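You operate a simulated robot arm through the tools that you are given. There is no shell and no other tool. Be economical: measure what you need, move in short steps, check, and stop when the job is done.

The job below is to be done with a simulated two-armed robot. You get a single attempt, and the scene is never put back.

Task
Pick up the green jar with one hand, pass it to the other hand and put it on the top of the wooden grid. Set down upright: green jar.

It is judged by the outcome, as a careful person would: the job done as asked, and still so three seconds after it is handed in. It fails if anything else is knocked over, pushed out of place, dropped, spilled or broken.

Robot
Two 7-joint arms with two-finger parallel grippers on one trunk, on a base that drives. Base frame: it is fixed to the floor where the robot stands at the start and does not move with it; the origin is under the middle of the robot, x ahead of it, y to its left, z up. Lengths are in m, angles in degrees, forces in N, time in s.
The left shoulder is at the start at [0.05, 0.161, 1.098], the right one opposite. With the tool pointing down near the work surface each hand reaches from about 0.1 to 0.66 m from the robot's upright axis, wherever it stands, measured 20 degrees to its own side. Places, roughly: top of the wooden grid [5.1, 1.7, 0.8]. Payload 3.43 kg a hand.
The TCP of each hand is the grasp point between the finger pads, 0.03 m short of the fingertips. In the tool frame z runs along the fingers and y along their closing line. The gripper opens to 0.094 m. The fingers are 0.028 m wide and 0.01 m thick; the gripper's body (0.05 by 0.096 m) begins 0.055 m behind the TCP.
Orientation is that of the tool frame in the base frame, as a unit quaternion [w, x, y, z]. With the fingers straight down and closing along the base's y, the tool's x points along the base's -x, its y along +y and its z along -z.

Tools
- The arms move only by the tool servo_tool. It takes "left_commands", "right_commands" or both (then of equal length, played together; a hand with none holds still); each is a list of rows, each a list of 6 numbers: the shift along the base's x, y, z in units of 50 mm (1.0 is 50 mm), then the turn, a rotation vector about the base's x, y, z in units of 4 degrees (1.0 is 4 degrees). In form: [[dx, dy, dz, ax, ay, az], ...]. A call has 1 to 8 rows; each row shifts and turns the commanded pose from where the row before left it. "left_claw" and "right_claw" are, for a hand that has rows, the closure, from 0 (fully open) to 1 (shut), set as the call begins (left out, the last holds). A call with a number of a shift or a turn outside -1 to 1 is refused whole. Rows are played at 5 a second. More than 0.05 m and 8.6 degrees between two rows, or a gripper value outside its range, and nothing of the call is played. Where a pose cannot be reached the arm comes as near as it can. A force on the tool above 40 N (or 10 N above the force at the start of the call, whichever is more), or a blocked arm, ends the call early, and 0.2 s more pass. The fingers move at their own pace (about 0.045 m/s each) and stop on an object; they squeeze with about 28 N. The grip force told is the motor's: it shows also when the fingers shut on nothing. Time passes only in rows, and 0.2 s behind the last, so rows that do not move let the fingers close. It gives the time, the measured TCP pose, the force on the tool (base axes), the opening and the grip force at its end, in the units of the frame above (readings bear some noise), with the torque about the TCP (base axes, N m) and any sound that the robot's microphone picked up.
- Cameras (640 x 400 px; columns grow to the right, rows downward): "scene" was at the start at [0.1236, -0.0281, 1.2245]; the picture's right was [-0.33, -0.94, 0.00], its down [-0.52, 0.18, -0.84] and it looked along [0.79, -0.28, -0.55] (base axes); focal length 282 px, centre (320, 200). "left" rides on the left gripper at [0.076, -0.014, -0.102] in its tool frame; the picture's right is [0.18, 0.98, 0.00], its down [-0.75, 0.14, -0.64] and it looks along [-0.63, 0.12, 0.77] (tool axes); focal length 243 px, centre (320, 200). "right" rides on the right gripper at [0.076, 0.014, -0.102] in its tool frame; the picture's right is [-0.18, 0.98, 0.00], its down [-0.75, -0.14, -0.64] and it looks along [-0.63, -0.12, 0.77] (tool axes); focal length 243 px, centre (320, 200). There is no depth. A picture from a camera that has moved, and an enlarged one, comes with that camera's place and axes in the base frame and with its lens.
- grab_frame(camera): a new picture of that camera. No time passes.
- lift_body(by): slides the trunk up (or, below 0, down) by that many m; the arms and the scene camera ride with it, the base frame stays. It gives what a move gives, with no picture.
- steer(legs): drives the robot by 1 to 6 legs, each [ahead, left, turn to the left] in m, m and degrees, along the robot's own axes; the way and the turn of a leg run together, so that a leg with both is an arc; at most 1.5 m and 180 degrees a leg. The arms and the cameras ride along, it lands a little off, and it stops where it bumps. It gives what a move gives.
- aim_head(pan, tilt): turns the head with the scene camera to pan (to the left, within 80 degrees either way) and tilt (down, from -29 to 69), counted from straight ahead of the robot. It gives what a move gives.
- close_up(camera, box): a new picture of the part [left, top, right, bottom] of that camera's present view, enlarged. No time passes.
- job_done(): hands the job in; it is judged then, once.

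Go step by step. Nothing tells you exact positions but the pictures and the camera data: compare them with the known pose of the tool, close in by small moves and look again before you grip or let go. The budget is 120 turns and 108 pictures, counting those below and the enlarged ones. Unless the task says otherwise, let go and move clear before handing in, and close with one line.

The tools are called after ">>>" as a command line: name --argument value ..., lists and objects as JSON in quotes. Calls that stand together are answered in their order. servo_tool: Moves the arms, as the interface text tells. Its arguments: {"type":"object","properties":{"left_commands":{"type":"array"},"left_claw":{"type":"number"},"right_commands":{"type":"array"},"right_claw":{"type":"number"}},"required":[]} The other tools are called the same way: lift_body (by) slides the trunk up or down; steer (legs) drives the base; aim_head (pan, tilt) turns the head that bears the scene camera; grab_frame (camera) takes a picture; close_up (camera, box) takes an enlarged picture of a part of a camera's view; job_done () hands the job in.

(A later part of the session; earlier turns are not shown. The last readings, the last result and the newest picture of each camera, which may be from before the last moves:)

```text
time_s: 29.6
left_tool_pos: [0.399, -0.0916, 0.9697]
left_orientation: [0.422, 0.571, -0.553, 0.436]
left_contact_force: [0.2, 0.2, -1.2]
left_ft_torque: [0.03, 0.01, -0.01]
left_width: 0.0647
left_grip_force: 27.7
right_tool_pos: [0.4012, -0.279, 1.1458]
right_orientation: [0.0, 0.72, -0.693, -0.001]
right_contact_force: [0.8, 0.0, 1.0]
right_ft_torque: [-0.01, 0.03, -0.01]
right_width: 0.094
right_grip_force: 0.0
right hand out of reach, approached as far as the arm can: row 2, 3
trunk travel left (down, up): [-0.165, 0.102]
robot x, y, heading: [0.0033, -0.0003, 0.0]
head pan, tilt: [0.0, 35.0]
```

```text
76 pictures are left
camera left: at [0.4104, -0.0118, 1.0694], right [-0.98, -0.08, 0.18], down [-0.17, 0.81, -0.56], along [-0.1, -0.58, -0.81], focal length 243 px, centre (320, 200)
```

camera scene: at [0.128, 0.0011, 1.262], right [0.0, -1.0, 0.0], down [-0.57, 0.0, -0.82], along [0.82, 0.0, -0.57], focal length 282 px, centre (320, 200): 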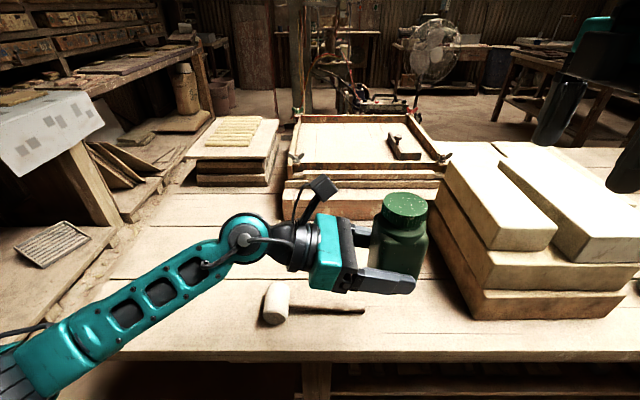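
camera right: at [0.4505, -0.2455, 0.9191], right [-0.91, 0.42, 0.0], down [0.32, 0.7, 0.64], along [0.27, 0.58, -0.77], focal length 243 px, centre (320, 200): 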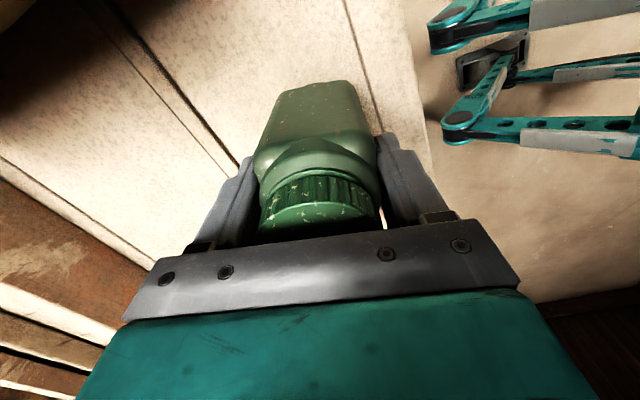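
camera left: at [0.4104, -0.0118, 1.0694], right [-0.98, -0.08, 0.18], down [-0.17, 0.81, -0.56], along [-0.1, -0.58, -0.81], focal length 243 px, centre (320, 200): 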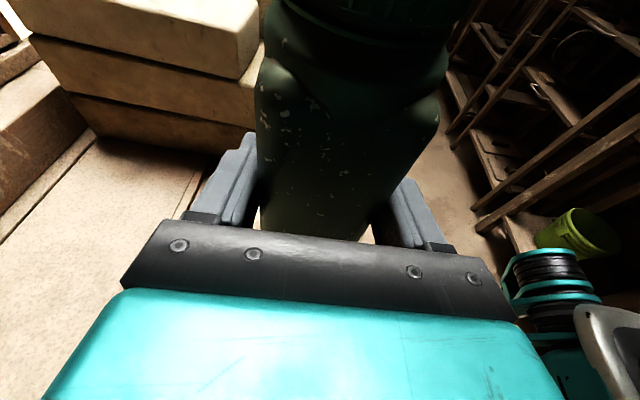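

The handover is complete and the left hand holds the jar. Now I need a way to the grid, so I'll look around the room.

>>> aim_head --pan 18 --tilt 8

>>> grab_frame --camera "scene"

>>> aim_head --pan 60 --tilt 30

>>> grab_frame --camera "scene"

>>> aim_head --pan -55 --tilt 25

>>> grab_frame --camera "scene"

```text
time_s: 30.5
left_tool_pos: [0.4002, -0.0903, 0.9686]
left_orientation: [0.423, 0.571, -0.553, 0.436]
left_contact_force: [-0.8, 0.2, 0.2]
left_ft_torque: [0.05, 0.01, -0.02]
left_width: 0.0648
left_grip_force: 27.6
right_tool_pos: [0.4026, -0.2784, 1.1445]
right_orientation: [0.0, 0.719, -0.695, 0.001]
right_contact_force: [0.3, -0.2, -0.4]
right_ft_torque: [-0.01, 0.03, -0.01]
right_width: 0.0937
right_grip_force: 0.1
trunk travel left (down, up): [-0.165, 0.102]
robot x, y, heading: [-0.0019, 0.0009, 0.1]
head pan, tilt: [18.0, 8.0]
```

```text
75 pictures are left
camera scene: at [0.1282, 0.03, 1.3052], right [0.31, -0.95, 0.0], down [-0.13, -0.04, -0.99], along [0.94, 0.31, -0.14], focal length 282 px, centre (320, 200)
```

scene: 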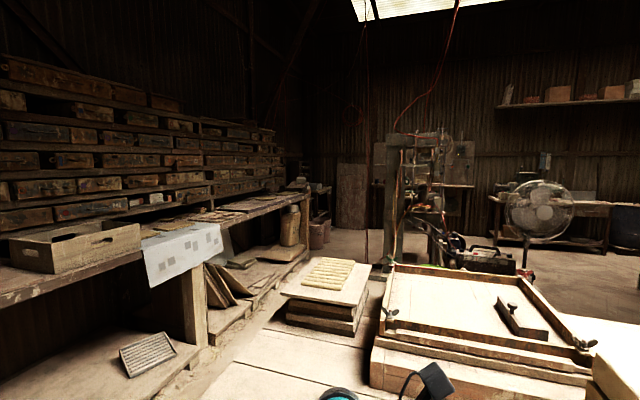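

```text
time_s: 31.6
left_tool_pos: [0.3999, -0.0917, 0.9691]
left_orientation: [0.423, 0.571, -0.554, 0.435]
left_contact_force: [-0.2, 0.0, 0.6]
left_ft_torque: [0.02, 0.03, 0.01]
left_width: 0.0649
left_grip_force: 28.1
right_tool_pos: [0.4031, -0.2785, 1.1451]
right_orientation: [0.0, 0.72, -0.694, -0.001]
right_contact_force: [0.7, 0.6, -0.2]
right_ft_torque: [0.03, -0.03, 0.02]
right_width: 0.0939
right_grip_force: 0.1
trunk travel left (down, up): [-0.165, 0.102]
robot x, y, heading: [0.004, -0.0001, -0.0]
head pan, tilt: [60.0, 30.0]
```

```text
74 pictures are left
camera scene: at [0.0854, 0.0797, 1.2698], right [0.87, -0.5, 0.0], down [-0.25, -0.43, -0.87], along [0.43, 0.75, -0.5], focal length 282 px, centre (320, 200)
```

scene: 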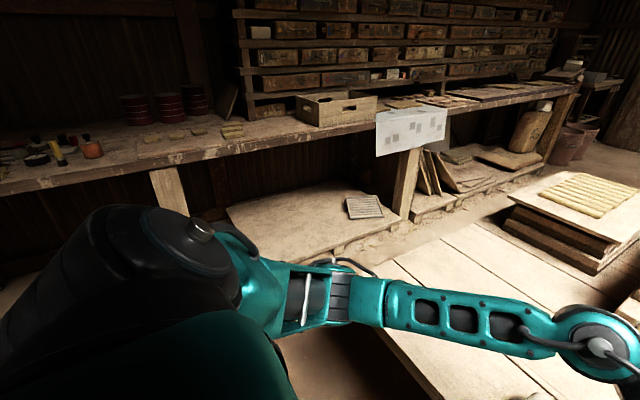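

```text
time_s: 33.5
left_tool_pos: [0.3988, -0.0904, 0.9692]
left_orientation: [0.423, 0.57, -0.553, 0.437]
left_contact_force: [-0.2, 0.1, 0.1]
left_ft_torque: [0.02, -0.02, -0.03]
left_width: 0.0649
left_grip_force: 27.9
right_tool_pos: [0.4025, -0.2786, 1.1438]
right_orientation: [0.0, 0.72, -0.694, 0.0]
right_contact_force: [0.5, -0.6, -0.4]
right_ft_torque: [-0.04, 0.0, -0.01]
right_width: 0.0939
right_grip_force: 0.1
trunk travel left (down, up): [-0.165, 0.102]
robot x, y, heading: [-0.0042, -0.0018, -0.1]
head pan, tilt: [-55.0, 25.0]
```

```text
73 pictures are left
camera scene: at [0.093, -0.074, 1.2777], right [-0.82, -0.57, 0.0], down [-0.24, 0.35, -0.91], along [0.52, -0.74, -0.42], focal length 282 px, centre (320, 200)
```

scene: 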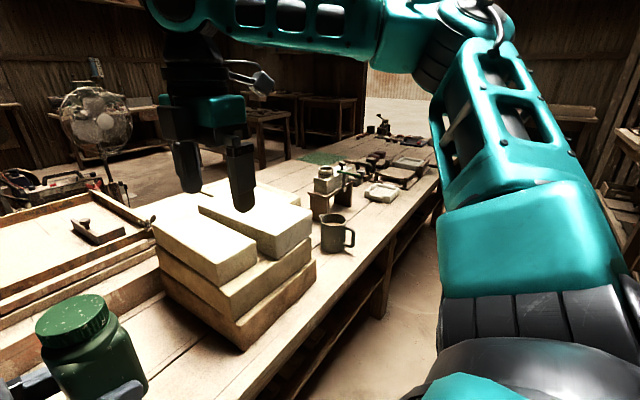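

There's an aisle between the main bench (left edge y≈0.52) and the left-hand table (front about y≈1.4). I'll zoom in on where the grid should be.

>>> aim_head --pan 18 --tilt 12

>>> close_up --camera "scene" --box '[250, 130, 410, 230]'

>>> close_up --camera "scene" --box '[120, 160, 400, 380]'

```text
time_s: 35.0
left_tool_pos: [0.3996, -0.0909, 0.9687]
left_orientation: [0.423, 0.571, -0.553, 0.436]
left_contact_force: [0.4, -0.3, 0.1]
left_ft_torque: [0.08, -0.03, -0.03]
left_width: 0.0648
left_grip_force: 27.8
right_tool_pos: [0.4031, -0.2786, 1.1452]
right_orientation: [0.0, 0.719, -0.695, 0.0]
right_contact_force: [-0.1, 0.3, -0.2]
right_ft_torque: [0.0, 0.03, -0.03]
right_width: 0.094
right_grip_force: 0.1
trunk travel left (down, up): [-0.165, 0.102]
robot x, y, heading: [-0.0005, 0.0002, -0.1]
head pan, tilt: [18.0, 12.0]
```

```text
4.00 times, centred on (330, 180) of scene
camera zoom: at [0.1288, 0.0302, 1.2988], right [0.31, -0.95, 0.0], down [-0.2, -0.06, -0.98], along [0.93, 0.3, -0.21], focal length 1128 px, centre (280, 280)
```

zoom: 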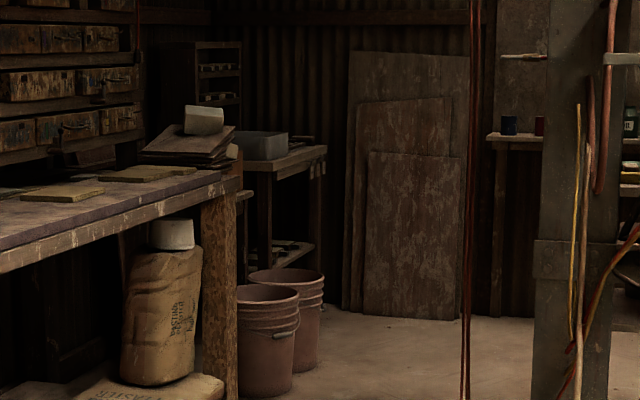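

```text
1.82 times, centred on (260, 270) of scene
camera zoom: at [0.1288, 0.0302, 1.2988], right [0.31, -0.95, 0.0], down [-0.2, -0.06, -0.98], along [0.93, 0.3, -0.21], focal length 513 px, centre (429, 73)
```

zoom: 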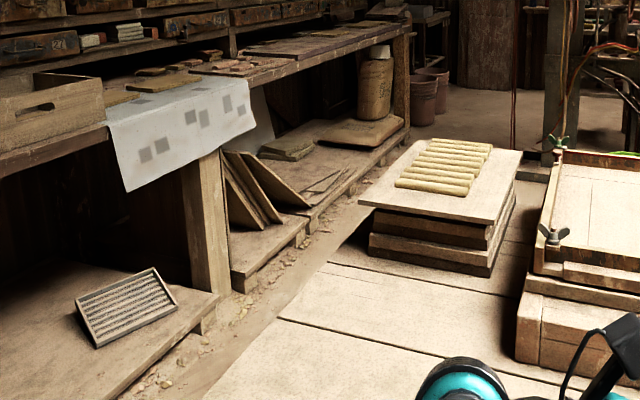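

The spot for the grid falls on a small table beyond the end of the left-hand table, so I need to drive down the aisle. I'll raise the trunk for clearance and check the floor to the left.

>>> lift_body --by 0.1

>>> aim_head --pan 80 --tilt 40

>>> grab_frame --camera "scene"

>>> aim_head --pan 45 --tilt 50

>>> grab_frame --camera "scene"

```text
time_s: 36.3
left_tool_pos: [0.3993, -0.0903, 1.0697]
left_orientation: [0.423, 0.57, -0.553, 0.436]
left_contact_force: [-0.5, -0.8, -4.6]
left_ft_torque: [0.04, -0.02, 0.02]
left_width: 0.0651
left_grip_force: 28.2
right_tool_pos: [0.4032, -0.279, 1.2447]
right_orientation: [0.0, 0.719, -0.695, -0.001]
right_contact_force: [0.3, -0.3, 0.3]
right_ft_torque: [-0.01, 0.04, -0.02]
right_width: 0.094
right_grip_force: 0.1
trunk travel left (down, up): [-0.265, 0.002]
robot x, y, heading: [-0.0028, 0.0016, 0.0]
head pan, tilt: [18.0, 12.0]
```

```text
time_s: 37.6
left_tool_pos: [0.3998, -0.0907, 1.0688]
left_orientation: [0.423, 0.57, -0.553, 0.437]
left_contact_force: [0.9, -0.4, -3.3]
left_ft_torque: [0.05, 0.0, -0.05]
left_width: 0.0647
left_grip_force: 28.2
right_tool_pos: [0.4037, -0.2769, 1.2458]
right_orientation: [0.0, 0.719, -0.695, 0.0]
right_contact_force: [0.4, -0.8, -0.1]
right_ft_torque: [0.03, 0.0, -0.03]
right_width: 0.0941
right_grip_force: 0.1
trunk travel left (down, up): [-0.265, 0.002]
robot x, y, heading: [0.0004, 0.0021, -0.1]
head pan, tilt: [80.0, 40.0]
```

```text
70 pictures are left
camera scene: at [0.0549, 0.0851, 1.3544], right [0.98, -0.17, 0.0], down [-0.11, -0.63, -0.77], along [0.13, 0.75, -0.64], focal length 282 px, centre (320, 200)
```

scene: 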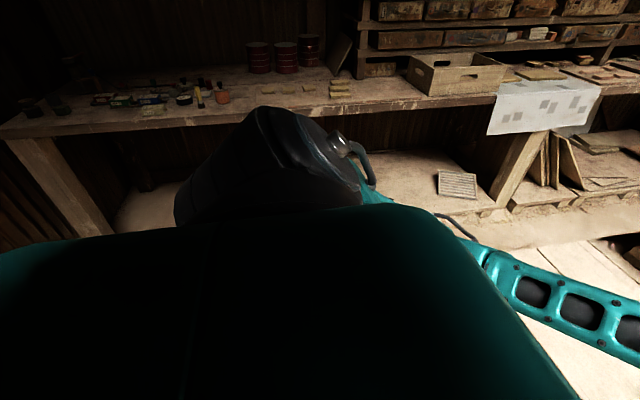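

```text
time_s: 38.6
left_tool_pos: [0.3987, -0.0906, 1.0695]
left_orientation: [0.423, 0.57, -0.553, 0.436]
left_contact_force: [-0.4, 0.0, -4.9]
left_ft_torque: [0.04, -0.02, 0.01]
left_width: 0.0648
left_grip_force: 27.9
right_tool_pos: [0.4022, -0.2778, 1.2459]
right_orientation: [-0.001, 0.719, -0.695, 0.0]
right_contact_force: [0.1, -0.4, 0.2]
right_ft_torque: [0.02, -0.01, 0.01]
right_width: 0.0939
right_grip_force: 0.0
trunk travel left (down, up): [-0.265, 0.002]
robot x, y, heading: [0.001, -0.0001, -0.2]
head pan, tilt: [45.0, 50.0]
```

```text
69 pictures are left
camera scene: at [0.0945, 0.056, 1.3402], right [0.71, -0.71, 0.0], down [-0.54, -0.54, -0.64], along [0.45, 0.46, -0.77], focal length 282 px, centre (320, 200)
```

scene: 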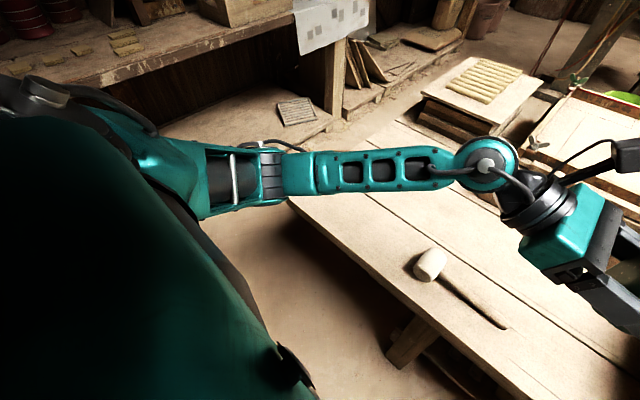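

The floor to the left is clear. I'll slide left 0.5 m, then look down the aisle.

>>> steer --legs '[[0, 0.5, 0]]'

>>> aim_head --pan 20 --tilt 45

>>> grab_frame --camera "scene"

```text
time_s: 41.6
left_tool_pos: [0.3975, 0.4144, 1.0697]
left_orientation: [0.42, 0.574, -0.55, 0.438]
left_contact_force: [-0.4, -0.5, -3.3]
left_ft_torque: [0.02, -0.02, -0.02]
left_width: 0.0646
left_grip_force: 28.2
right_tool_pos: [0.4034, 0.2282, 1.2453]
right_orientation: [-0.001, 0.723, -0.691, 0.0]
right_contact_force: [0.1, 0.3, -0.1]
right_ft_torque: [-0.03, -0.03, 0.01]
right_width: 0.094
right_grip_force: 0.1
trunk travel left (down, up): [-0.265, 0.002]
robot x, y, heading: [-0.0015, 0.4998, 0.3]
head pan, tilt: [45.0, 50.0]
```

```text
time_s: 42.5
left_tool_pos: [0.3977, 0.4149, 1.0696]
left_orientation: [0.421, 0.573, -0.55, 0.438]
left_contact_force: [-0.9, -0.6, -4.2]
left_ft_torque: [0.05, 0.02, 0.01]
left_width: 0.065
left_grip_force: 28.5
right_tool_pos: [0.4043, 0.2269, 1.2451]
right_orientation: [-0.001, 0.723, -0.691, 0.0]
right_contact_force: [0.5, -1.0, -1.1]
right_ft_torque: [0.0, 0.03, 0.03]
right_width: 0.0939
right_grip_force: 0.0
trunk travel left (down, up): [-0.265, 0.002]
robot x, y, heading: [-0.0002, 0.4989, 0.3]
head pan, tilt: [20.0, 45.0]
```

```text
68 pictures are left
camera scene: at [0.1135, 0.5321, 1.3471], right [0.35, -0.94, 0.0], down [-0.66, -0.25, -0.71], along [0.66, 0.25, -0.71], focal length 282 px, centre (320, 200)
```

scene: 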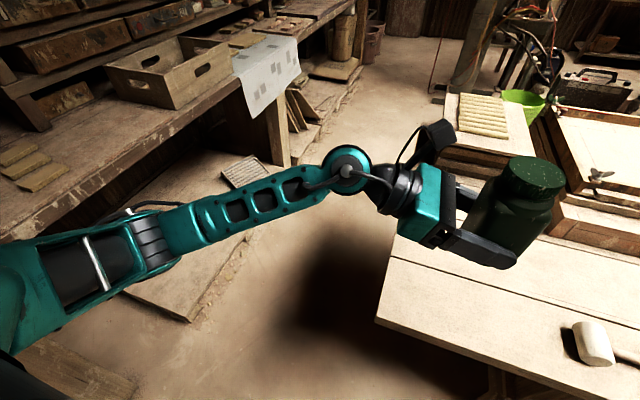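

The aisle is clear, centred at about y=0.90. I'll slide to it and drive ahead 1.2 m.

>>> steer --legs '[[0, 0.4, 0], [1.2, 0, 0]]'

>>> aim_head --pan 10 --tilt 25

>>> grab_frame --camera "scene"

```text
time_s: 50.6
left_tool_pos: [1.5885, 0.8187, 1.0691]
left_orientation: [0.422, 0.572, -0.552, 0.436]
left_contact_force: [-0.3, -0.5, -3.9]
left_ft_torque: [0.03, 0.03, 0.01]
left_width: 0.065
left_grip_force: 27.9
right_tool_pos: [1.5925, 0.6318, 1.2457]
right_orientation: [0.0, 0.721, -0.693, 0.0]
right_contact_force: [-0.5, -0.3, -0.1]
right_ft_torque: [0.04, 0.05, 0.01]
right_width: 0.094
right_grip_force: 0.1
trunk travel left (down, up): [-0.265, 0.002]
robot x, y, heading: [1.1865, 0.9058, 0.3]
head pan, tilt: [20.0, 45.0]
```

```text
time_s: 51.5
left_tool_pos: [1.5882, 0.8196, 1.069]
left_orientation: [0.422, 0.572, -0.551, 0.438]
left_contact_force: [0.0, -0.5, -4.2]
left_ft_torque: [0.05, -0.01, 0.01]
left_width: 0.065
left_grip_force: 28.1
right_tool_pos: [1.5914, 0.632, 1.2449]
right_orientation: [0.0, 0.721, -0.693, 0.0]
right_contact_force: [0.9, -1.1, 0.0]
right_ft_torque: [0.0, 0.01, 0.02]
right_width: 0.0937
right_grip_force: 0.1
trunk travel left (down, up): [-0.265, 0.002]
robot x, y, heading: [1.1885, 0.9067, 0.4]
head pan, tilt: [10.0, 25.0]
```

```text
67 pictures are left
camera scene: at [1.3185, 0.9261, 1.3776], right [0.18, -0.98, 0.0], down [-0.42, -0.08, -0.91], along [0.89, 0.16, -0.42], focal length 282 px, centre (320, 200)
```

scene: 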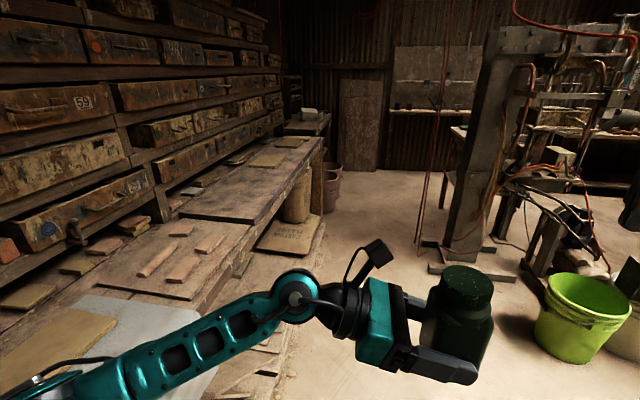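

The way is clear so far. I'll zoom in on the far small table.

>>> close_up --camera "scene" --box '[260, 70, 380, 145]'

>>> steer --legs '[[1.2, 0, 0]]'

>>> aim_head --pan 15 --tilt 20

>>> grab_frame --camera "scene"

```text
5.33 times, centred on (320, 108) of scene
camera zoom: at [1.3185, 0.9261, 1.3776], right [0.18, -0.98, 0.0], down [-0.42, -0.08, -0.91], along [0.89, 0.16, -0.42], focal length 1504 px, centre (320, 693)
```

zoom: 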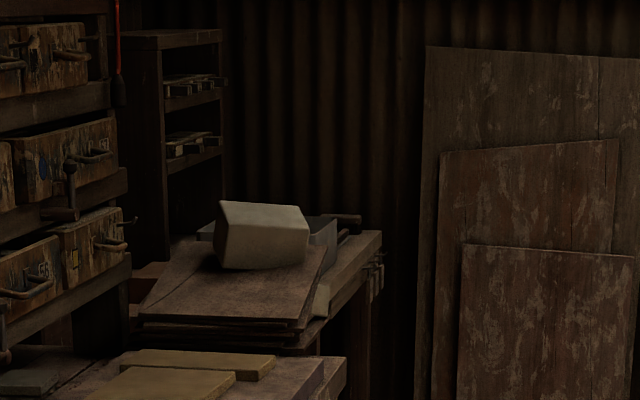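

```text
time_s: 57.5
left_tool_pos: [2.7713, 0.8024, 1.0695]
left_orientation: [0.426, 0.567, -0.557, 0.433]
left_contact_force: [-0.8, -0.7, -3.9]
left_ft_torque: [0.01, 0.02, -0.02]
left_width: 0.065
left_grip_force: 28.1
right_tool_pos: [2.7721, 0.6154, 1.2448]
right_orientation: [0.0, 0.713, -0.701, 0.0]
right_contact_force: [0.0, 0.0, 0.0]
right_ft_torque: [0.01, 0.01, 0.01]
right_width: 0.0939
right_grip_force: 0.1
trunk travel left (down, up): [-0.265, 0.002]
robot x, y, heading: [2.3733, 0.8991, -0.8]
head pan, tilt: [10.0, 25.0]
```

```text
time_s: 58.1
left_tool_pos: [2.7708, 0.8032, 1.0684]
left_orientation: [0.425, 0.567, -0.557, 0.433]
left_contact_force: [0.3, 0.4, -4.5]
left_ft_torque: [0.0, 0.0, -0.01]
left_width: 0.0649
left_grip_force: 28.3
right_tool_pos: [2.7708, 0.6165, 1.2455]
right_orientation: [0.001, 0.714, -0.701, 0.0]
right_contact_force: [0.2, 0.1, 0.4]
right_ft_torque: [0.02, -0.05, -0.01]
right_width: 0.0939
right_grip_force: 0.0
trunk travel left (down, up): [-0.265, 0.002]
robot x, y, heading: [2.374, 0.9021, -0.9]
head pan, tilt: [15.0, 20.0]
```

```text
65 pictures are left
camera scene: at [2.5036, 0.9242, 1.3858], right [0.24, -0.97, 0.0], down [-0.33, -0.08, -0.94], along [0.91, 0.23, -0.34], focal length 282 px, centre (320, 200)
```

scene: 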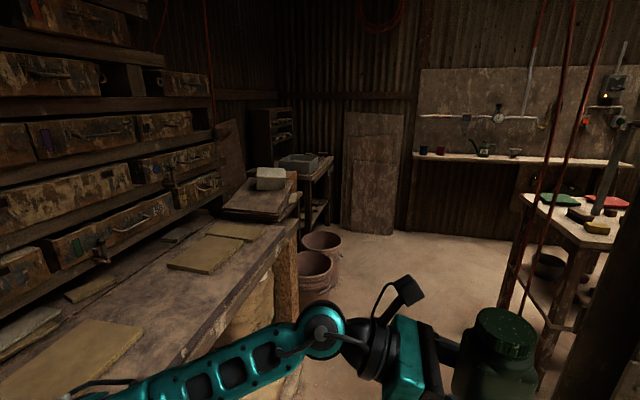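

>>> close_up --camera "scene" --box '[230, 120, 360, 220]'

```text
4.00 times, centred on (295, 170) of scene
camera zoom: at [2.5036, 0.9242, 1.3858], right [0.24, -0.97, 0.0], down [-0.33, -0.08, -0.94], along [0.91, 0.23, -0.34], focal length 1128 px, centre (420, 320)
```

zoom: 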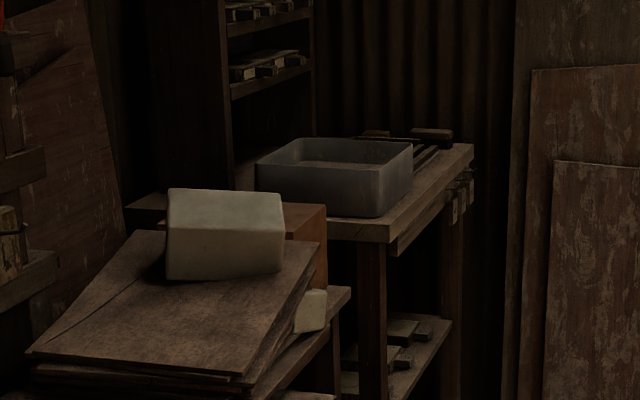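

The expected spot coincides with the small table in front of and around the grey tray. I'll drive closer along the aisle, keeping clear of the stand foot and the buckets.

>>> steer --legs '[[1.3, 0, 0.9]]'

>>> aim_head --pan 30 --tilt 25

>>> grab_frame --camera "scene"

```text
time_s: 61.5
left_tool_pos: [3.3048, 0.7971, 1.0671]
left_orientation: [0.425, 0.569, -0.557, 0.431]
left_contact_force: [-0.9, 0.3, -4.6]
left_ft_torque: [0.04, 0.0, 0.01]
left_width: 0.0648
left_grip_force: 28.3
right_tool_pos: [3.2989, 0.6104, 1.2455]
right_orientation: [-0.004, -0.696, 0.718, 0.007]
right_contact_force: [-4.9, 1.5, 0.2]
right_ft_torque: [-0.1, -0.64, -0.5]
right_width: 0.0941
right_grip_force: 0.1
trunk travel left (down, up): [-0.265, 0.002]
robot x, y, heading: [2.9068, 0.8921, -0.6]
head pan, tilt: [15.0, 20.0]
stopped in leg 1: the force on the tool passed its limit (the readings are from after the stop); the commanded pose is now the measured one
```

```text
time_s: 62.2
left_tool_pos: [3.3035, 0.7973, 1.0694]
left_orientation: [0.424, 0.568, -0.557, 0.433]
left_contact_force: [0.5, -0.5, -4.6]
left_ft_torque: [0.04, 0.02, -0.01]
left_width: 0.065
left_grip_force: 28.5
right_tool_pos: [3.2984, 0.6101, 1.2455]
right_orientation: [-0.004, -0.696, 0.718, 0.006]
right_contact_force: [-6.8, -0.1, 2.1]
right_ft_torque: [-0.23, -0.85, -0.63]
right_width: 0.094
right_grip_force: 0.1
trunk travel left (down, up): [-0.265, 0.002]
robot x, y, heading: [2.9046, 0.8945, -0.9]
head pan, tilt: [30.0, 25.0]
```

```text
63 pictures are left
camera scene: at [3.0248, 0.939, 1.3779], right [0.49, -0.87, 0.0], down [-0.37, -0.21, -0.91], along [0.79, 0.44, -0.42], focal length 282 px, centre (320, 200)
```

scene: 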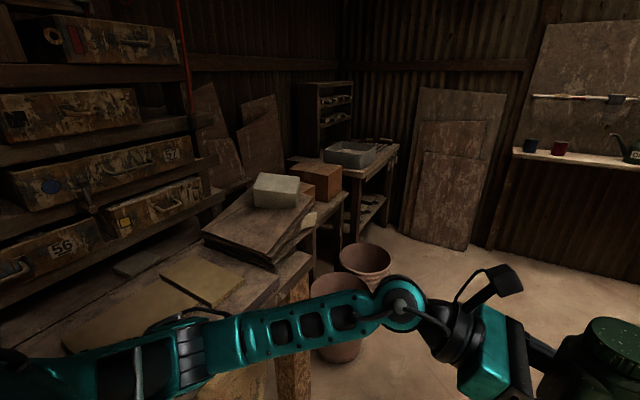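

The right hand touched something, probably the hanging hose or the stand post. I'll look that way before moving.

>>> aim_head --pan -30 --tilt 15

>>> grab_frame --camera "scene"

>>> grab_frame --camera "right"

```text
time_s: 63.5
left_tool_pos: [3.3028, 0.7981, 1.069]
left_orientation: [0.424, 0.568, -0.556, 0.433]
left_contact_force: [-0.1, -0.5, -4.7]
left_ft_torque: [0.06, 0.03, 0.02]
left_width: 0.0649
left_grip_force: 27.6
right_tool_pos: [3.2992, 0.6115, 1.2452]
right_orientation: [-0.004, -0.696, 0.718, 0.006]
right_contact_force: [-6.6, -0.4, 3.6]
right_ft_torque: [-0.36, -0.82, -0.61]
right_width: 0.0941
right_grip_force: 0.0
trunk travel left (down, up): [-0.265, 0.002]
robot x, y, heading: [2.9088, 0.8949, -0.6]
head pan, tilt: [-30.0, 15.0]
```

```text
62 pictures are left
camera scene: at [3.0246, 0.8464, 1.3941], right [-0.51, -0.86, 0.0], down [-0.22, 0.13, -0.97], along [0.83, -0.49, -0.26], focal length 282 px, centre (320, 200)
```

scene: 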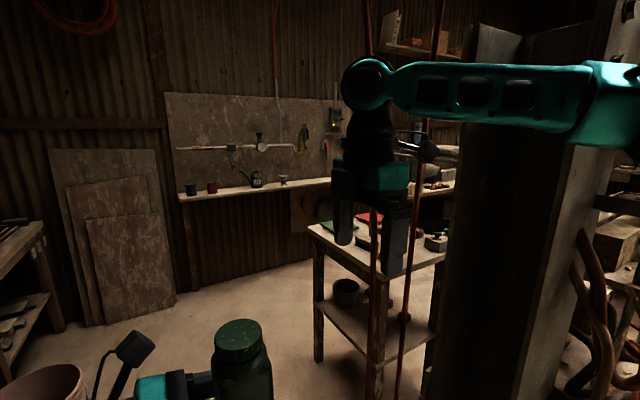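

```text
61 pictures are left
camera right: at [3.2848, 0.5353, 1.349], right [-0.98, 0.21, 0.01], down [0.17, 0.75, 0.64], along [0.13, 0.63, -0.77], focal length 243 px, centre (320, 200)
```

right: 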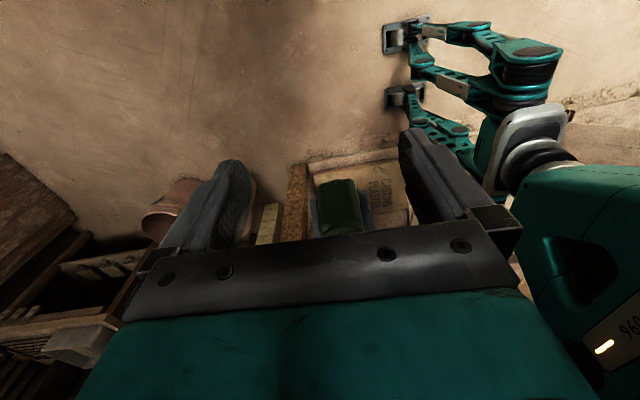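

The right wrist touched the hanging cables at about (3.35, 0.45). I'll back off and turn 42° left, which tucks the right elbow inside the aisle, then crab along +x.

>>> steer --legs '[[-0.3, 0, 0]]'

>>> grab_frame --camera "scene"

```text
time_s: 65.6
left_tool_pos: [3.0049, 0.7994, 1.0679]
left_orientation: [0.426, 0.566, -0.558, 0.431]
left_contact_force: [0.3, 0.0, -4.1]
left_ft_torque: [0.04, 0.04, -0.01]
left_width: 0.0649
left_grip_force: 27.9
right_tool_pos: [2.9987, 0.6127, 1.2446]
right_orientation: [-0.004, -0.694, 0.72, 0.007]
right_contact_force: [1.4, 0.4, 0.5]
right_ft_torque: [0.0, -0.03, -0.02]
right_width: 0.0943
right_grip_force: 0.1
trunk travel left (down, up): [-0.265, 0.002]
robot x, y, heading: [2.6042, 0.9006, -1.3]
head pan, tilt: [-30.0, 15.0]
```

```text
60 pictures are left
camera scene: at [2.7268, 0.8503, 1.394], right [-0.52, -0.86, 0.0], down [-0.22, 0.13, -0.97], along [0.83, -0.5, -0.26], focal length 282 px, centre (320, 200)
```

scene: 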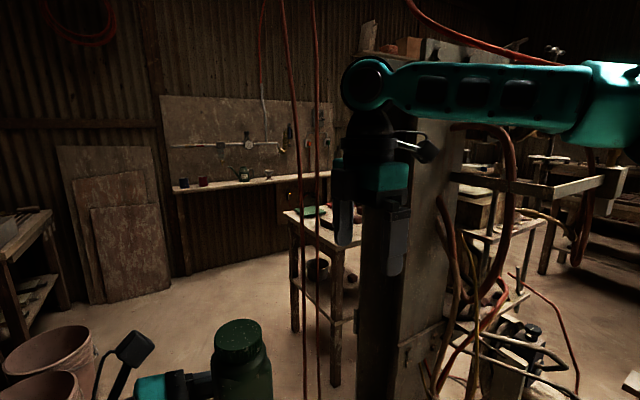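

>>> steer --legs '[[0, 0, 45]]'

>>> aim_head --pan -45 --tilt 30

>>> grab_frame --camera "scene"

>>> aim_head --pan 0 --tilt 35

>>> grab_frame --camera "scene"

```text
time_s: 68.0
left_tool_pos: [2.9587, 1.1114, 1.0675]
left_orientation: [0.228, 0.737, -0.298, 0.562]
left_contact_force: [-0.4, -0.4, -5.1]
left_ft_torque: [0.06, 0.0, 0.02]
left_width: 0.0649
left_grip_force: 28.1
right_tool_pos: [3.0869, 0.9754, 1.2447]
right_orientation: [0.006, 0.917, -0.398, -0.004]
right_contact_force: [-0.4, -0.1, 0.1]
right_ft_torque: [0.0, 0.02, 0.03]
right_width: 0.094
right_grip_force: 0.1
trunk travel left (down, up): [-0.265, 0.002]
robot x, y, heading: [2.6067, 0.8971, 44.1]
head pan, tilt: [-30.0, 15.0]
```

```text
time_s: 68.8
left_tool_pos: [2.9576, 1.111, 1.0686]
left_orientation: [0.228, 0.738, -0.298, 0.56]
left_contact_force: [-0.3, 0.7, -4.8]
left_ft_torque: [0.04, 0.02, -0.02]
left_width: 0.065
left_grip_force: 27.9
right_tool_pos: [3.0864, 0.9746, 1.2439]
right_orientation: [0.006, 0.917, -0.399, -0.004]
right_contact_force: [-0.4, -0.6, -0.3]
right_ft_torque: [0.02, -0.02, 0.01]
right_width: 0.0941
right_grip_force: 0.1
trunk travel left (down, up): [-0.265, 0.002]
robot x, y, heading: [2.6112, 0.8964, 44.1]
head pan, tilt: [-45.0, 30.0]
```

```text
59 pictures are left
camera scene: at [2.7267, 0.9261, 1.3698], right [-0.02, -1.0, 0.0], down [-0.5, 0.01, -0.87], along [0.87, -0.01, -0.5], focal length 282 px, centre (320, 200)
```

scene: 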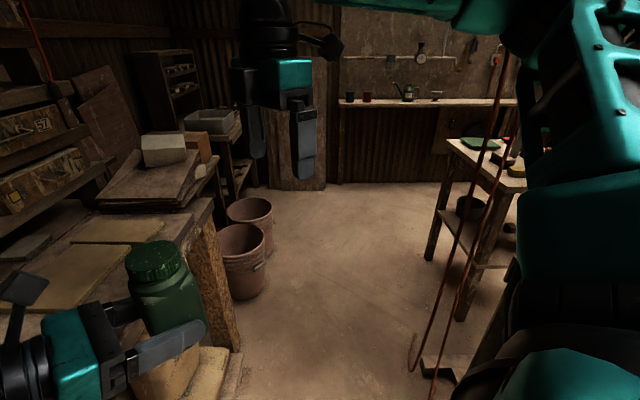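

```text
time_s: 69.9
left_tool_pos: [2.9584, 1.1111, 1.0671]
left_orientation: [0.229, 0.737, -0.298, 0.562]
left_contact_force: [-0.2, 0.7, -3.9]
left_ft_torque: [0.05, 0.02, 0.0]
left_width: 0.0647
left_grip_force: 28.3
right_tool_pos: [3.0864, 0.976, 1.2457]
right_orientation: [0.007, 0.917, -0.399, -0.004]
right_contact_force: [0.1, 0.8, 0.5]
right_ft_torque: [-0.03, -0.01, 0.0]
right_width: 0.0941
right_grip_force: 0.1
trunk travel left (down, up): [-0.265, 0.002]
robot x, y, heading: [2.6098, 0.8968, 44.0]
head pan, tilt: [0.0, 35.0]
```

```text
58 pictures are left
camera scene: at [2.6997, 0.9887, 1.3619], right [0.69, -0.72, 0.0], down [-0.41, -0.4, -0.82], along [0.59, 0.57, -0.57], focal length 282 px, centre (320, 200)
```

scene: 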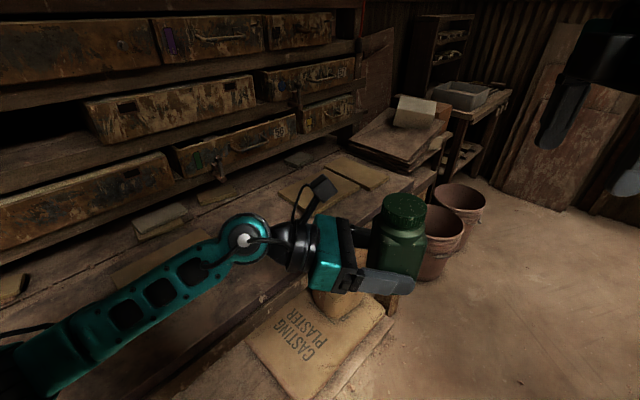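

The gap between the cables (y≈0.45) and the plaster bag (y≈1.3) fits the turned robot. I'll crab 1.4 m along +x.

>>> steer --legs '[[0.5, -0.49, 0], [0.5, -0.49, 0]]'

>>> aim_head --pan -15 --tilt 30

>>> grab_frame --camera "scene"

```text
time_s: 77.2
left_tool_pos: [4.3535, 1.105, 1.0664]
left_orientation: [0.225, 0.74, -0.293, 0.562]
left_contact_force: [1.0, 0.9, -3.8]
left_ft_torque: [0.02, 0.05, 0.02]
left_width: 0.0648
left_grip_force: 27.9
right_tool_pos: [4.4834, 0.9693, 1.2448]
right_orientation: [0.006, 0.919, -0.394, -0.006]
right_contact_force: [-0.6, 0.8, -0.3]
right_ft_torque: [-0.02, 0.05, 0.01]
right_width: 0.094
right_grip_force: 0.1
trunk travel left (down, up): [-0.265, 0.002]
robot x, y, heading: [4.0043, 0.8839, 44.8]
head pan, tilt: [0.0, 35.0]
```

```text
time_s: 78.0
left_tool_pos: [4.3546, 1.1045, 1.0682]
left_orientation: [0.225, 0.74, -0.294, 0.561]
left_contact_force: [0.5, -0.2, -4.0]
left_ft_torque: [0.01, 0.04, -0.04]
left_width: 0.0645
left_grip_force: 27.9
right_tool_pos: [4.4837, 0.9692, 1.2442]
right_orientation: [0.006, 0.919, -0.394, -0.005]
right_contact_force: [-0.9, 0.7, 0.4]
right_ft_torque: [0.0, 0.01, 0.01]
right_width: 0.0941
right_grip_force: 0.0
trunk travel left (down, up): [-0.265, 0.002]
robot x, y, heading: [4.0045, 0.8879, 44.5]
head pan, tilt: [-15.0, 30.0]
```

```text
57 pictures are left
camera scene: at [4.1123, 0.9617, 1.3697], right [0.49, -0.87, 0.0], down [-0.43, -0.25, -0.87], along [0.75, 0.43, -0.5], focal length 282 px, centre (320, 200)
```

scene: 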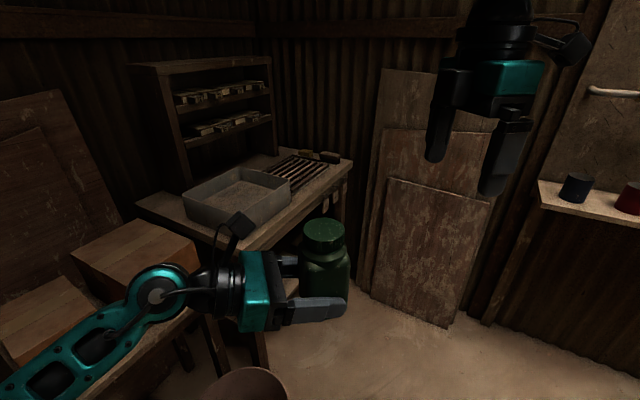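

Past the gap, and I can see a slatted wooden grid on the small table beyond the grey tray. I'll zoom in on it.

>>> close_up --camera "scene" --box '[170, 130, 370, 255]'

```text
3.20 times, centred on (270, 192) of scene
camera zoom: at [4.1123, 0.9617, 1.3697], right [0.49, -0.87, 0.0], down [-0.43, -0.25, -0.87], along [0.75, 0.43, -0.5], focal length 902 px, centre (480, 224)
```

zoom: 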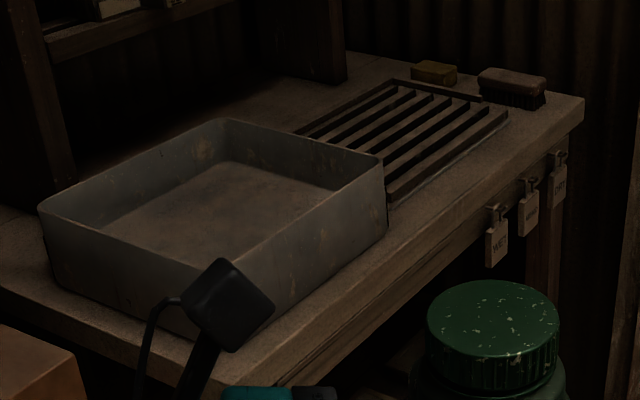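

The grid spans about x 4.97–5.32, y 1.60–1.83, with its top at z≈0.80 and the tray (rim z≈0.88) to its left, so the jar must come in from the front. I'll swing the left hand to point forward, keeping the jar upright, and stretch the right arm forward to tuck in its elbow.

>>> servo_tool --left_commands '[[-0.057, 0.16, 0, 0, 0, 1], [-0.057, 0.16, 0, 0, 0, 1], [-0.057, 0.16, 0, 0, 0, 1], [-0.057, 0.16, 0, 0, 0, 1], [-0.057, 0.16, 0, 0, 0, 1], [-0.057, 0.16, 0, 0, 0, 1], [-0.057, 0.16, 0, 0, 0, 1], [-0.057, 0.16, 0, 0, 0, 1]]' --right_commands '[[0.065, 0.13, 0, 0, 0, -1], [0.065, 0.13, 0, 0, 0, -1], [0.065, 0.13, 0, 0, 0, -1], [0.065, 0.13, 0, 0, 0, -1], [0.065, 0.13, 0, 0, 0, -1], [0.065, 0.13, 0, 0, 0, -1], [0.065, 0.13, 0, 0, 0, -1], [0.065, 0.13, 0, 0, 0, -1]]'

>>> grab_frame --camera "scene"

```text
time_s: 79.8
left_tool_pos: [4.3309, 1.1689, 1.0667]
left_orientation: [0.062, 0.792, -0.078, 0.603]
left_contact_force: [-0.2, 0.3, -4.1]
left_ft_torque: [0.03, 0.02, 0.02]
left_width: 0.0649
left_grip_force: 27.9
right_tool_pos: [4.5091, 1.0219, 1.2451]
right_orientation: [0.006, 0.774, -0.633, -0.006]
right_contact_force: [0.7, -0.6, 0.3]
right_ft_torque: [0.0, -0.02, 0.01]
right_width: 0.0937
right_grip_force: 0.0
trunk travel left (down, up): [-0.265, 0.002]
robot x, y, heading: [4.0063, 0.8888, 44.4]
head pan, tilt: [-15.0, 30.0]
```

```text
55 pictures are left
camera scene: at [4.1122, 0.9618, 1.3697], right [0.49, -0.87, 0.0], down [-0.43, -0.25, -0.87], along [0.75, 0.43, -0.5], focal length 282 px, centre (320, 200)
```

scene: 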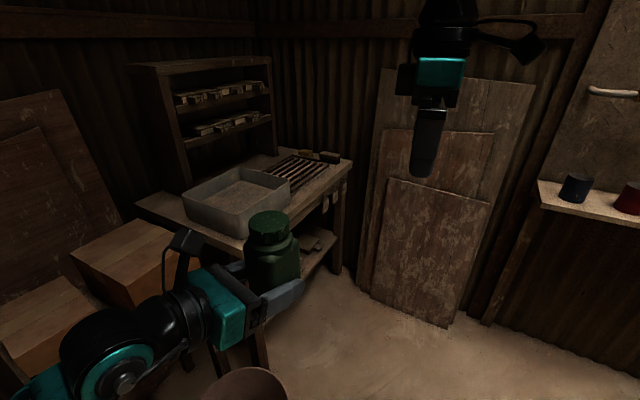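

Moving as planned; I'll carry on turning.

>>> servo_tool --left_commands '[[-0.057, 0.16, 0, 0, 0, 1], [-0.057, 0.16, 0, 0, 0, 1], [-0.057, 0.16, 0, 0, 0, 1], [-0.057, 0.16, 0, 0, 0, 1], [-0.057, 0.16, 0, 0, 0, 1], [-0.057, 0.16, 0, 0, 0, 1], [-0.057, 0.16, 0, 0, 0, 1], [-0.057, 0.16, 0, 0, 0, 1]]' --right_commands '[[0.065, 0.13, 0, 0, 0, -1], [0.065, 0.13, 0, 0, 0, -1], [0.065, 0.13, 0, 0, 0, -1], [0.065, 0.13, 0, 0, 0, -1], [0.065, 0.13, 0, 0, 0, -1], [0.065, 0.13, 0, 0, 0, -1], [0.065, 0.13, 0, 0, 0, -1], [0.065, 0.13, 0, 0, 0, -1]]'

>>> aim_head --pan -20 --tilt 30

>>> grab_frame --camera "scene"

```text
time_s: 81.4
left_tool_pos: [4.2811, 1.2646, 1.0405]
left_orientation: [-0.156, 0.818, 0.0, 0.553]
left_contact_force: [0.9, -1.1, -3.5]
left_ft_torque: [0.03, 0.07, 0.03]
left_width: 0.0649
left_grip_force: 28.3
left hand out of reach, approached as far as the arm can: row 5, 6, 7
right_tool_pos: [4.5307, 1.0649, 1.2439]
right_orientation: [-0.003, -0.608, 0.794, 0.007]
right_contact_force: [-0.8, 1.2, -0.3]
right_ft_torque: [0.0, 0.0, 0.03]
right_width: 0.094
right_grip_force: 0.1
trunk travel left (down, up): [-0.265, 0.002]
robot x, y, heading: [4.0059, 0.8884, 44.5]
head pan, tilt: [-15.0, 30.0]
stopped in row 7 (left hand): the arm was blocked; the commanded pose is now the measured one
```

```text
time_s: 82.0
left_tool_pos: [4.2817, 1.265, 1.0388]
left_orientation: [-0.157, 0.817, 0.001, 0.554]
left_contact_force: [-0.1, 0.0, -4.5]
left_ft_torque: [0.03, 0.05, 0.0]
left_width: 0.0649
left_grip_force: 28.0
right_tool_pos: [4.5291, 1.0659, 1.2438]
right_orientation: [-0.004, -0.607, 0.795, 0.007]
right_contact_force: [0.6, -0.8, -1.0]
right_ft_torque: [-0.02, -0.01, -0.02]
right_width: 0.094
right_grip_force: 0.1
trunk travel left (down, up): [-0.265, 0.002]
robot x, y, heading: [4.0063, 0.8843, 44.6]
head pan, tilt: [-20.0, 30.0]
```

```text
54 pictures are left
camera scene: at [4.1158, 0.955, 1.3697], right [0.42, -0.91, 0.0], down [-0.45, -0.21, -0.87], along [0.79, 0.36, -0.5], focal length 282 px, centre (320, 200)
```

scene: 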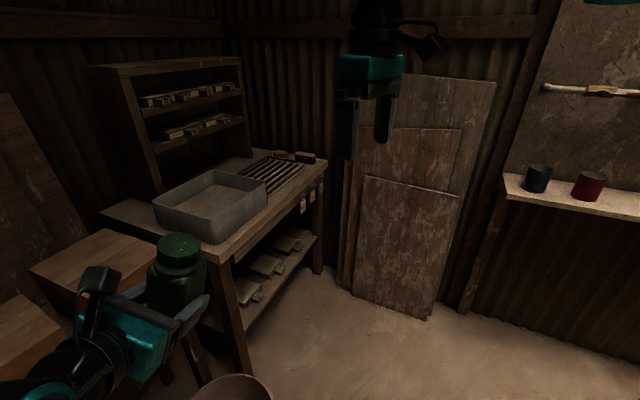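

The left wrist hit a limit and the jar leaned about 15°. I'll bring it upright again while moving the hand further forward, where it has more freedom.

>>> servo_tool --left_commands '[[0.25, 0.15, 0.12, -0.68, -0.39, -0.5], [0.25, 0.15, 0.12, -0.68, -0.39, -0.5], [0.25, 0.15, 0.12, -0.68, -0.39, -0.5], [0.25, 0.15, 0.12, -0.68, -0.39, -0.5], [0.25, 0.15, 0.12, -0.68, -0.39, -0.5]]'

>>> grab_frame --camera "scene"

```text
time_s: 83.2
left_tool_pos: [4.3451, 1.3031, 1.0679]
left_orientation: [-0.009, 0.788, 0.007, 0.616]
left_contact_force: [0.2, 0.8, -4.7]
left_ft_torque: [0.03, 0.05, 0.05]
left_width: 0.0648
left_grip_force: 28.1
right_tool_pos: [4.5312, 1.0656, 1.2437]
right_orientation: [-0.004, -0.607, 0.795, 0.007]
right_contact_force: [-0.6, 0.5, 0.1]
right_ft_torque: [0.01, -0.02, -0.01]
right_width: 0.0938
right_grip_force: 0.0
trunk travel left (down, up): [-0.265, 0.002]
robot x, y, heading: [4.0071, 0.8892, 44.6]
head pan, tilt: [-20.0, 30.0]
```

```text
53 pictures are left
camera scene: at [4.1161, 0.9551, 1.3697], right [0.42, -0.91, 0.0], down [-0.45, -0.21, -0.87], along [0.79, 0.36, -0.5], focal length 282 px, centre (320, 200)
```

scene: 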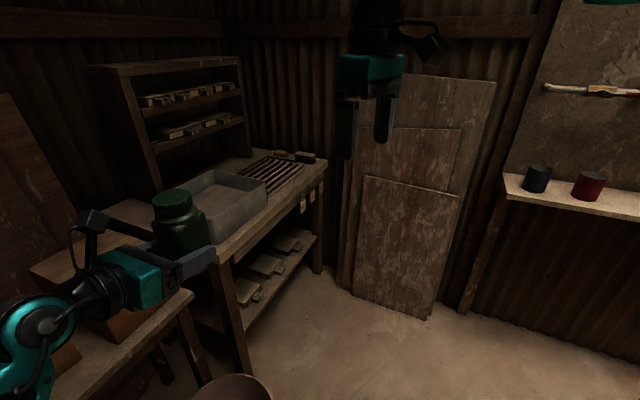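

The jar is upright again. From this further-forward place I'll try more yaw.

>>> servo_tool --left_commands '[[0.1, 0.1, 0, 0, 0, 1], [0.1, 0.1, 0, 0, 0, 1], [0, 0, 0, 0, 0, 1], [0, 0, 0, 0, 0, 1], [0, 0, 0, 0, 0, 1]]'

```text
time_s: 84.5
left_tool_pos: [4.3173, 1.3693, 1.0531]
left_orientation: [-0.183, 0.794, 0.095, 0.571]
left_contact_force: [-0.1, -1.6, -4.4]
left_ft_torque: [0.01, 0.09, 0.01]
left_width: 0.0652
left_grip_force: 27.4
left hand out of reach, approached as far as the arm can: row 5
right_tool_pos: [4.5314, 1.0651, 1.2454]
right_orientation: [-0.005, -0.607, 0.794, 0.008]
right_contact_force: [-0.2, 0.5, 0.8]
right_ft_torque: [0.0, 0.0, 0.02]
right_width: 0.094
right_grip_force: 0.1
trunk travel left (down, up): [-0.265, 0.002]
robot x, y, heading: [4.0029, 0.8881, 44.7]
head pan, tilt: [-20.0, 30.0]
stopped in row 5 (left hand): the arm was blocked; the commanded pose is now the measured one
```

>>> servo_tool --left_commands '[[0.24, -0.39, 0.1, -0.77, -0.43, -0.8], [0.24, -0.39, 0.1, -0.77, -0.43, -0.8], [0.24, -0.39, 0.1, -0.77, -0.43, -0.8]]'

```text
time_s: 85.3
left_tool_pos: [4.354, 1.3086, 1.0689]
left_orientation: [-0.066, 0.783, 0.084, 0.613]
left_contact_force: [-0.3, 0.5, -4.5]
left_ft_torque: [0.0, 0.05, 0.0]
left_width: 0.0648
left_grip_force: 28.6
right_tool_pos: [4.5313, 1.066, 1.2437]
right_orientation: [-0.004, -0.608, 0.794, 0.007]
right_contact_force: [0.4, 0.9, 0.7]
right_ft_torque: [0.01, -0.04, 0.03]
right_width: 0.0938
right_grip_force: 0.1
trunk travel left (down, up): [-0.265, 0.002]
robot x, y, heading: [4.003, 0.8888, 44.7]
head pan, tilt: [-20.0, 30.0]
```

The jar is upright and the left hand points 32° right of forward, which suits a stance with heading 90. Now I'll check where the right arm's elbow is and the free space ahead.

>>> aim_head --pan -50 --tilt 0

>>> grab_frame --camera "scene"

>>> aim_head --pan -25 --tilt 50

>>> grab_frame --camera "scene"

```text
time_s: 86.3
left_tool_pos: [4.3534, 1.3104, 1.0701]
left_orientation: [-0.066, 0.783, 0.083, 0.612]
left_contact_force: [-0.3, 0.3, -4.6]
left_ft_torque: [0.04, 0.05, 0.01]
left_width: 0.0648
left_grip_force: 28.3
right_tool_pos: [4.531, 1.0649, 1.2445]
right_orientation: [-0.004, -0.608, 0.794, 0.007]
right_contact_force: [-0.6, -0.8, -0.2]
right_ft_torque: [0.0, -0.02, 0.04]
right_width: 0.094
right_grip_force: 0.0
trunk travel left (down, up): [-0.265, 0.002]
robot x, y, heading: [4.0039, 0.8876, 44.8]
head pan, tilt: [-50.0, 0.0]
```

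```text
52 pictures are left
camera scene: at [4.1233, 0.909, 1.418], right [-0.09, -1.0, 0.0], down [0.0, 0.0, -1.0], along [1.0, -0.09, 0.0], focal length 282 px, centre (320, 200)
```

scene: 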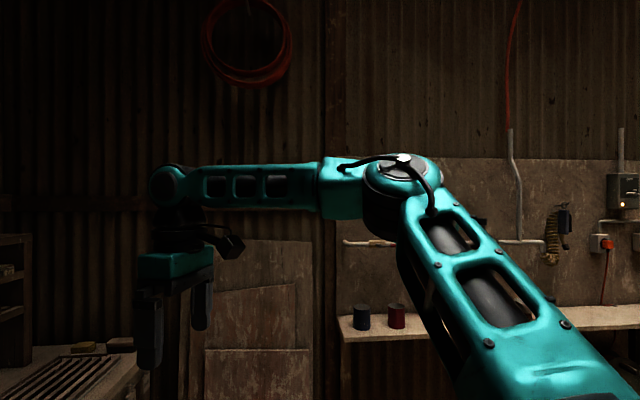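

```text
time_s: 87.5
left_tool_pos: [4.3545, 1.3097, 1.069]
left_orientation: [-0.065, 0.784, 0.082, 0.612]
left_contact_force: [-0.2, -1.1, -4.6]
left_ft_torque: [-0.02, 0.07, 0.02]
left_width: 0.0647
left_grip_force: 28.3
right_tool_pos: [4.5295, 1.0659, 1.2442]
right_orientation: [-0.004, -0.607, 0.795, 0.007]
right_contact_force: [-0.2, 0.1, 1.2]
right_ft_torque: [0.0, 0.01, 0.01]
right_width: 0.094
right_grip_force: 0.0
trunk travel left (down, up): [-0.265, 0.002]
robot x, y, heading: [4.0051, 0.8875, 44.7]
head pan, tilt: [-25.0, 50.0]
```

```text
51 pictures are left
camera scene: at [4.1062, 0.9431, 1.3403], right [0.34, -0.94, 0.0], down [-0.72, -0.26, -0.64], along [0.61, 0.22, -0.77], focal length 282 px, centre (320, 200)
```

scene: 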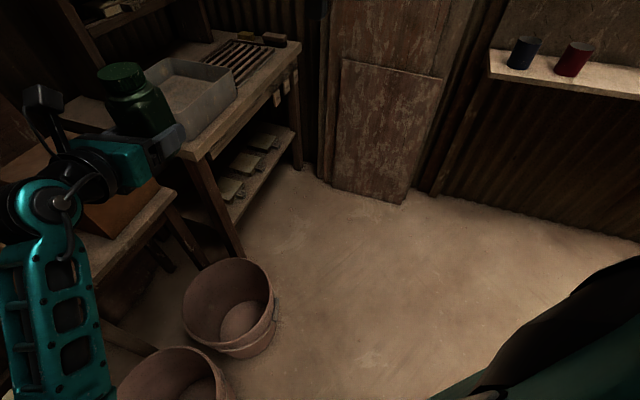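

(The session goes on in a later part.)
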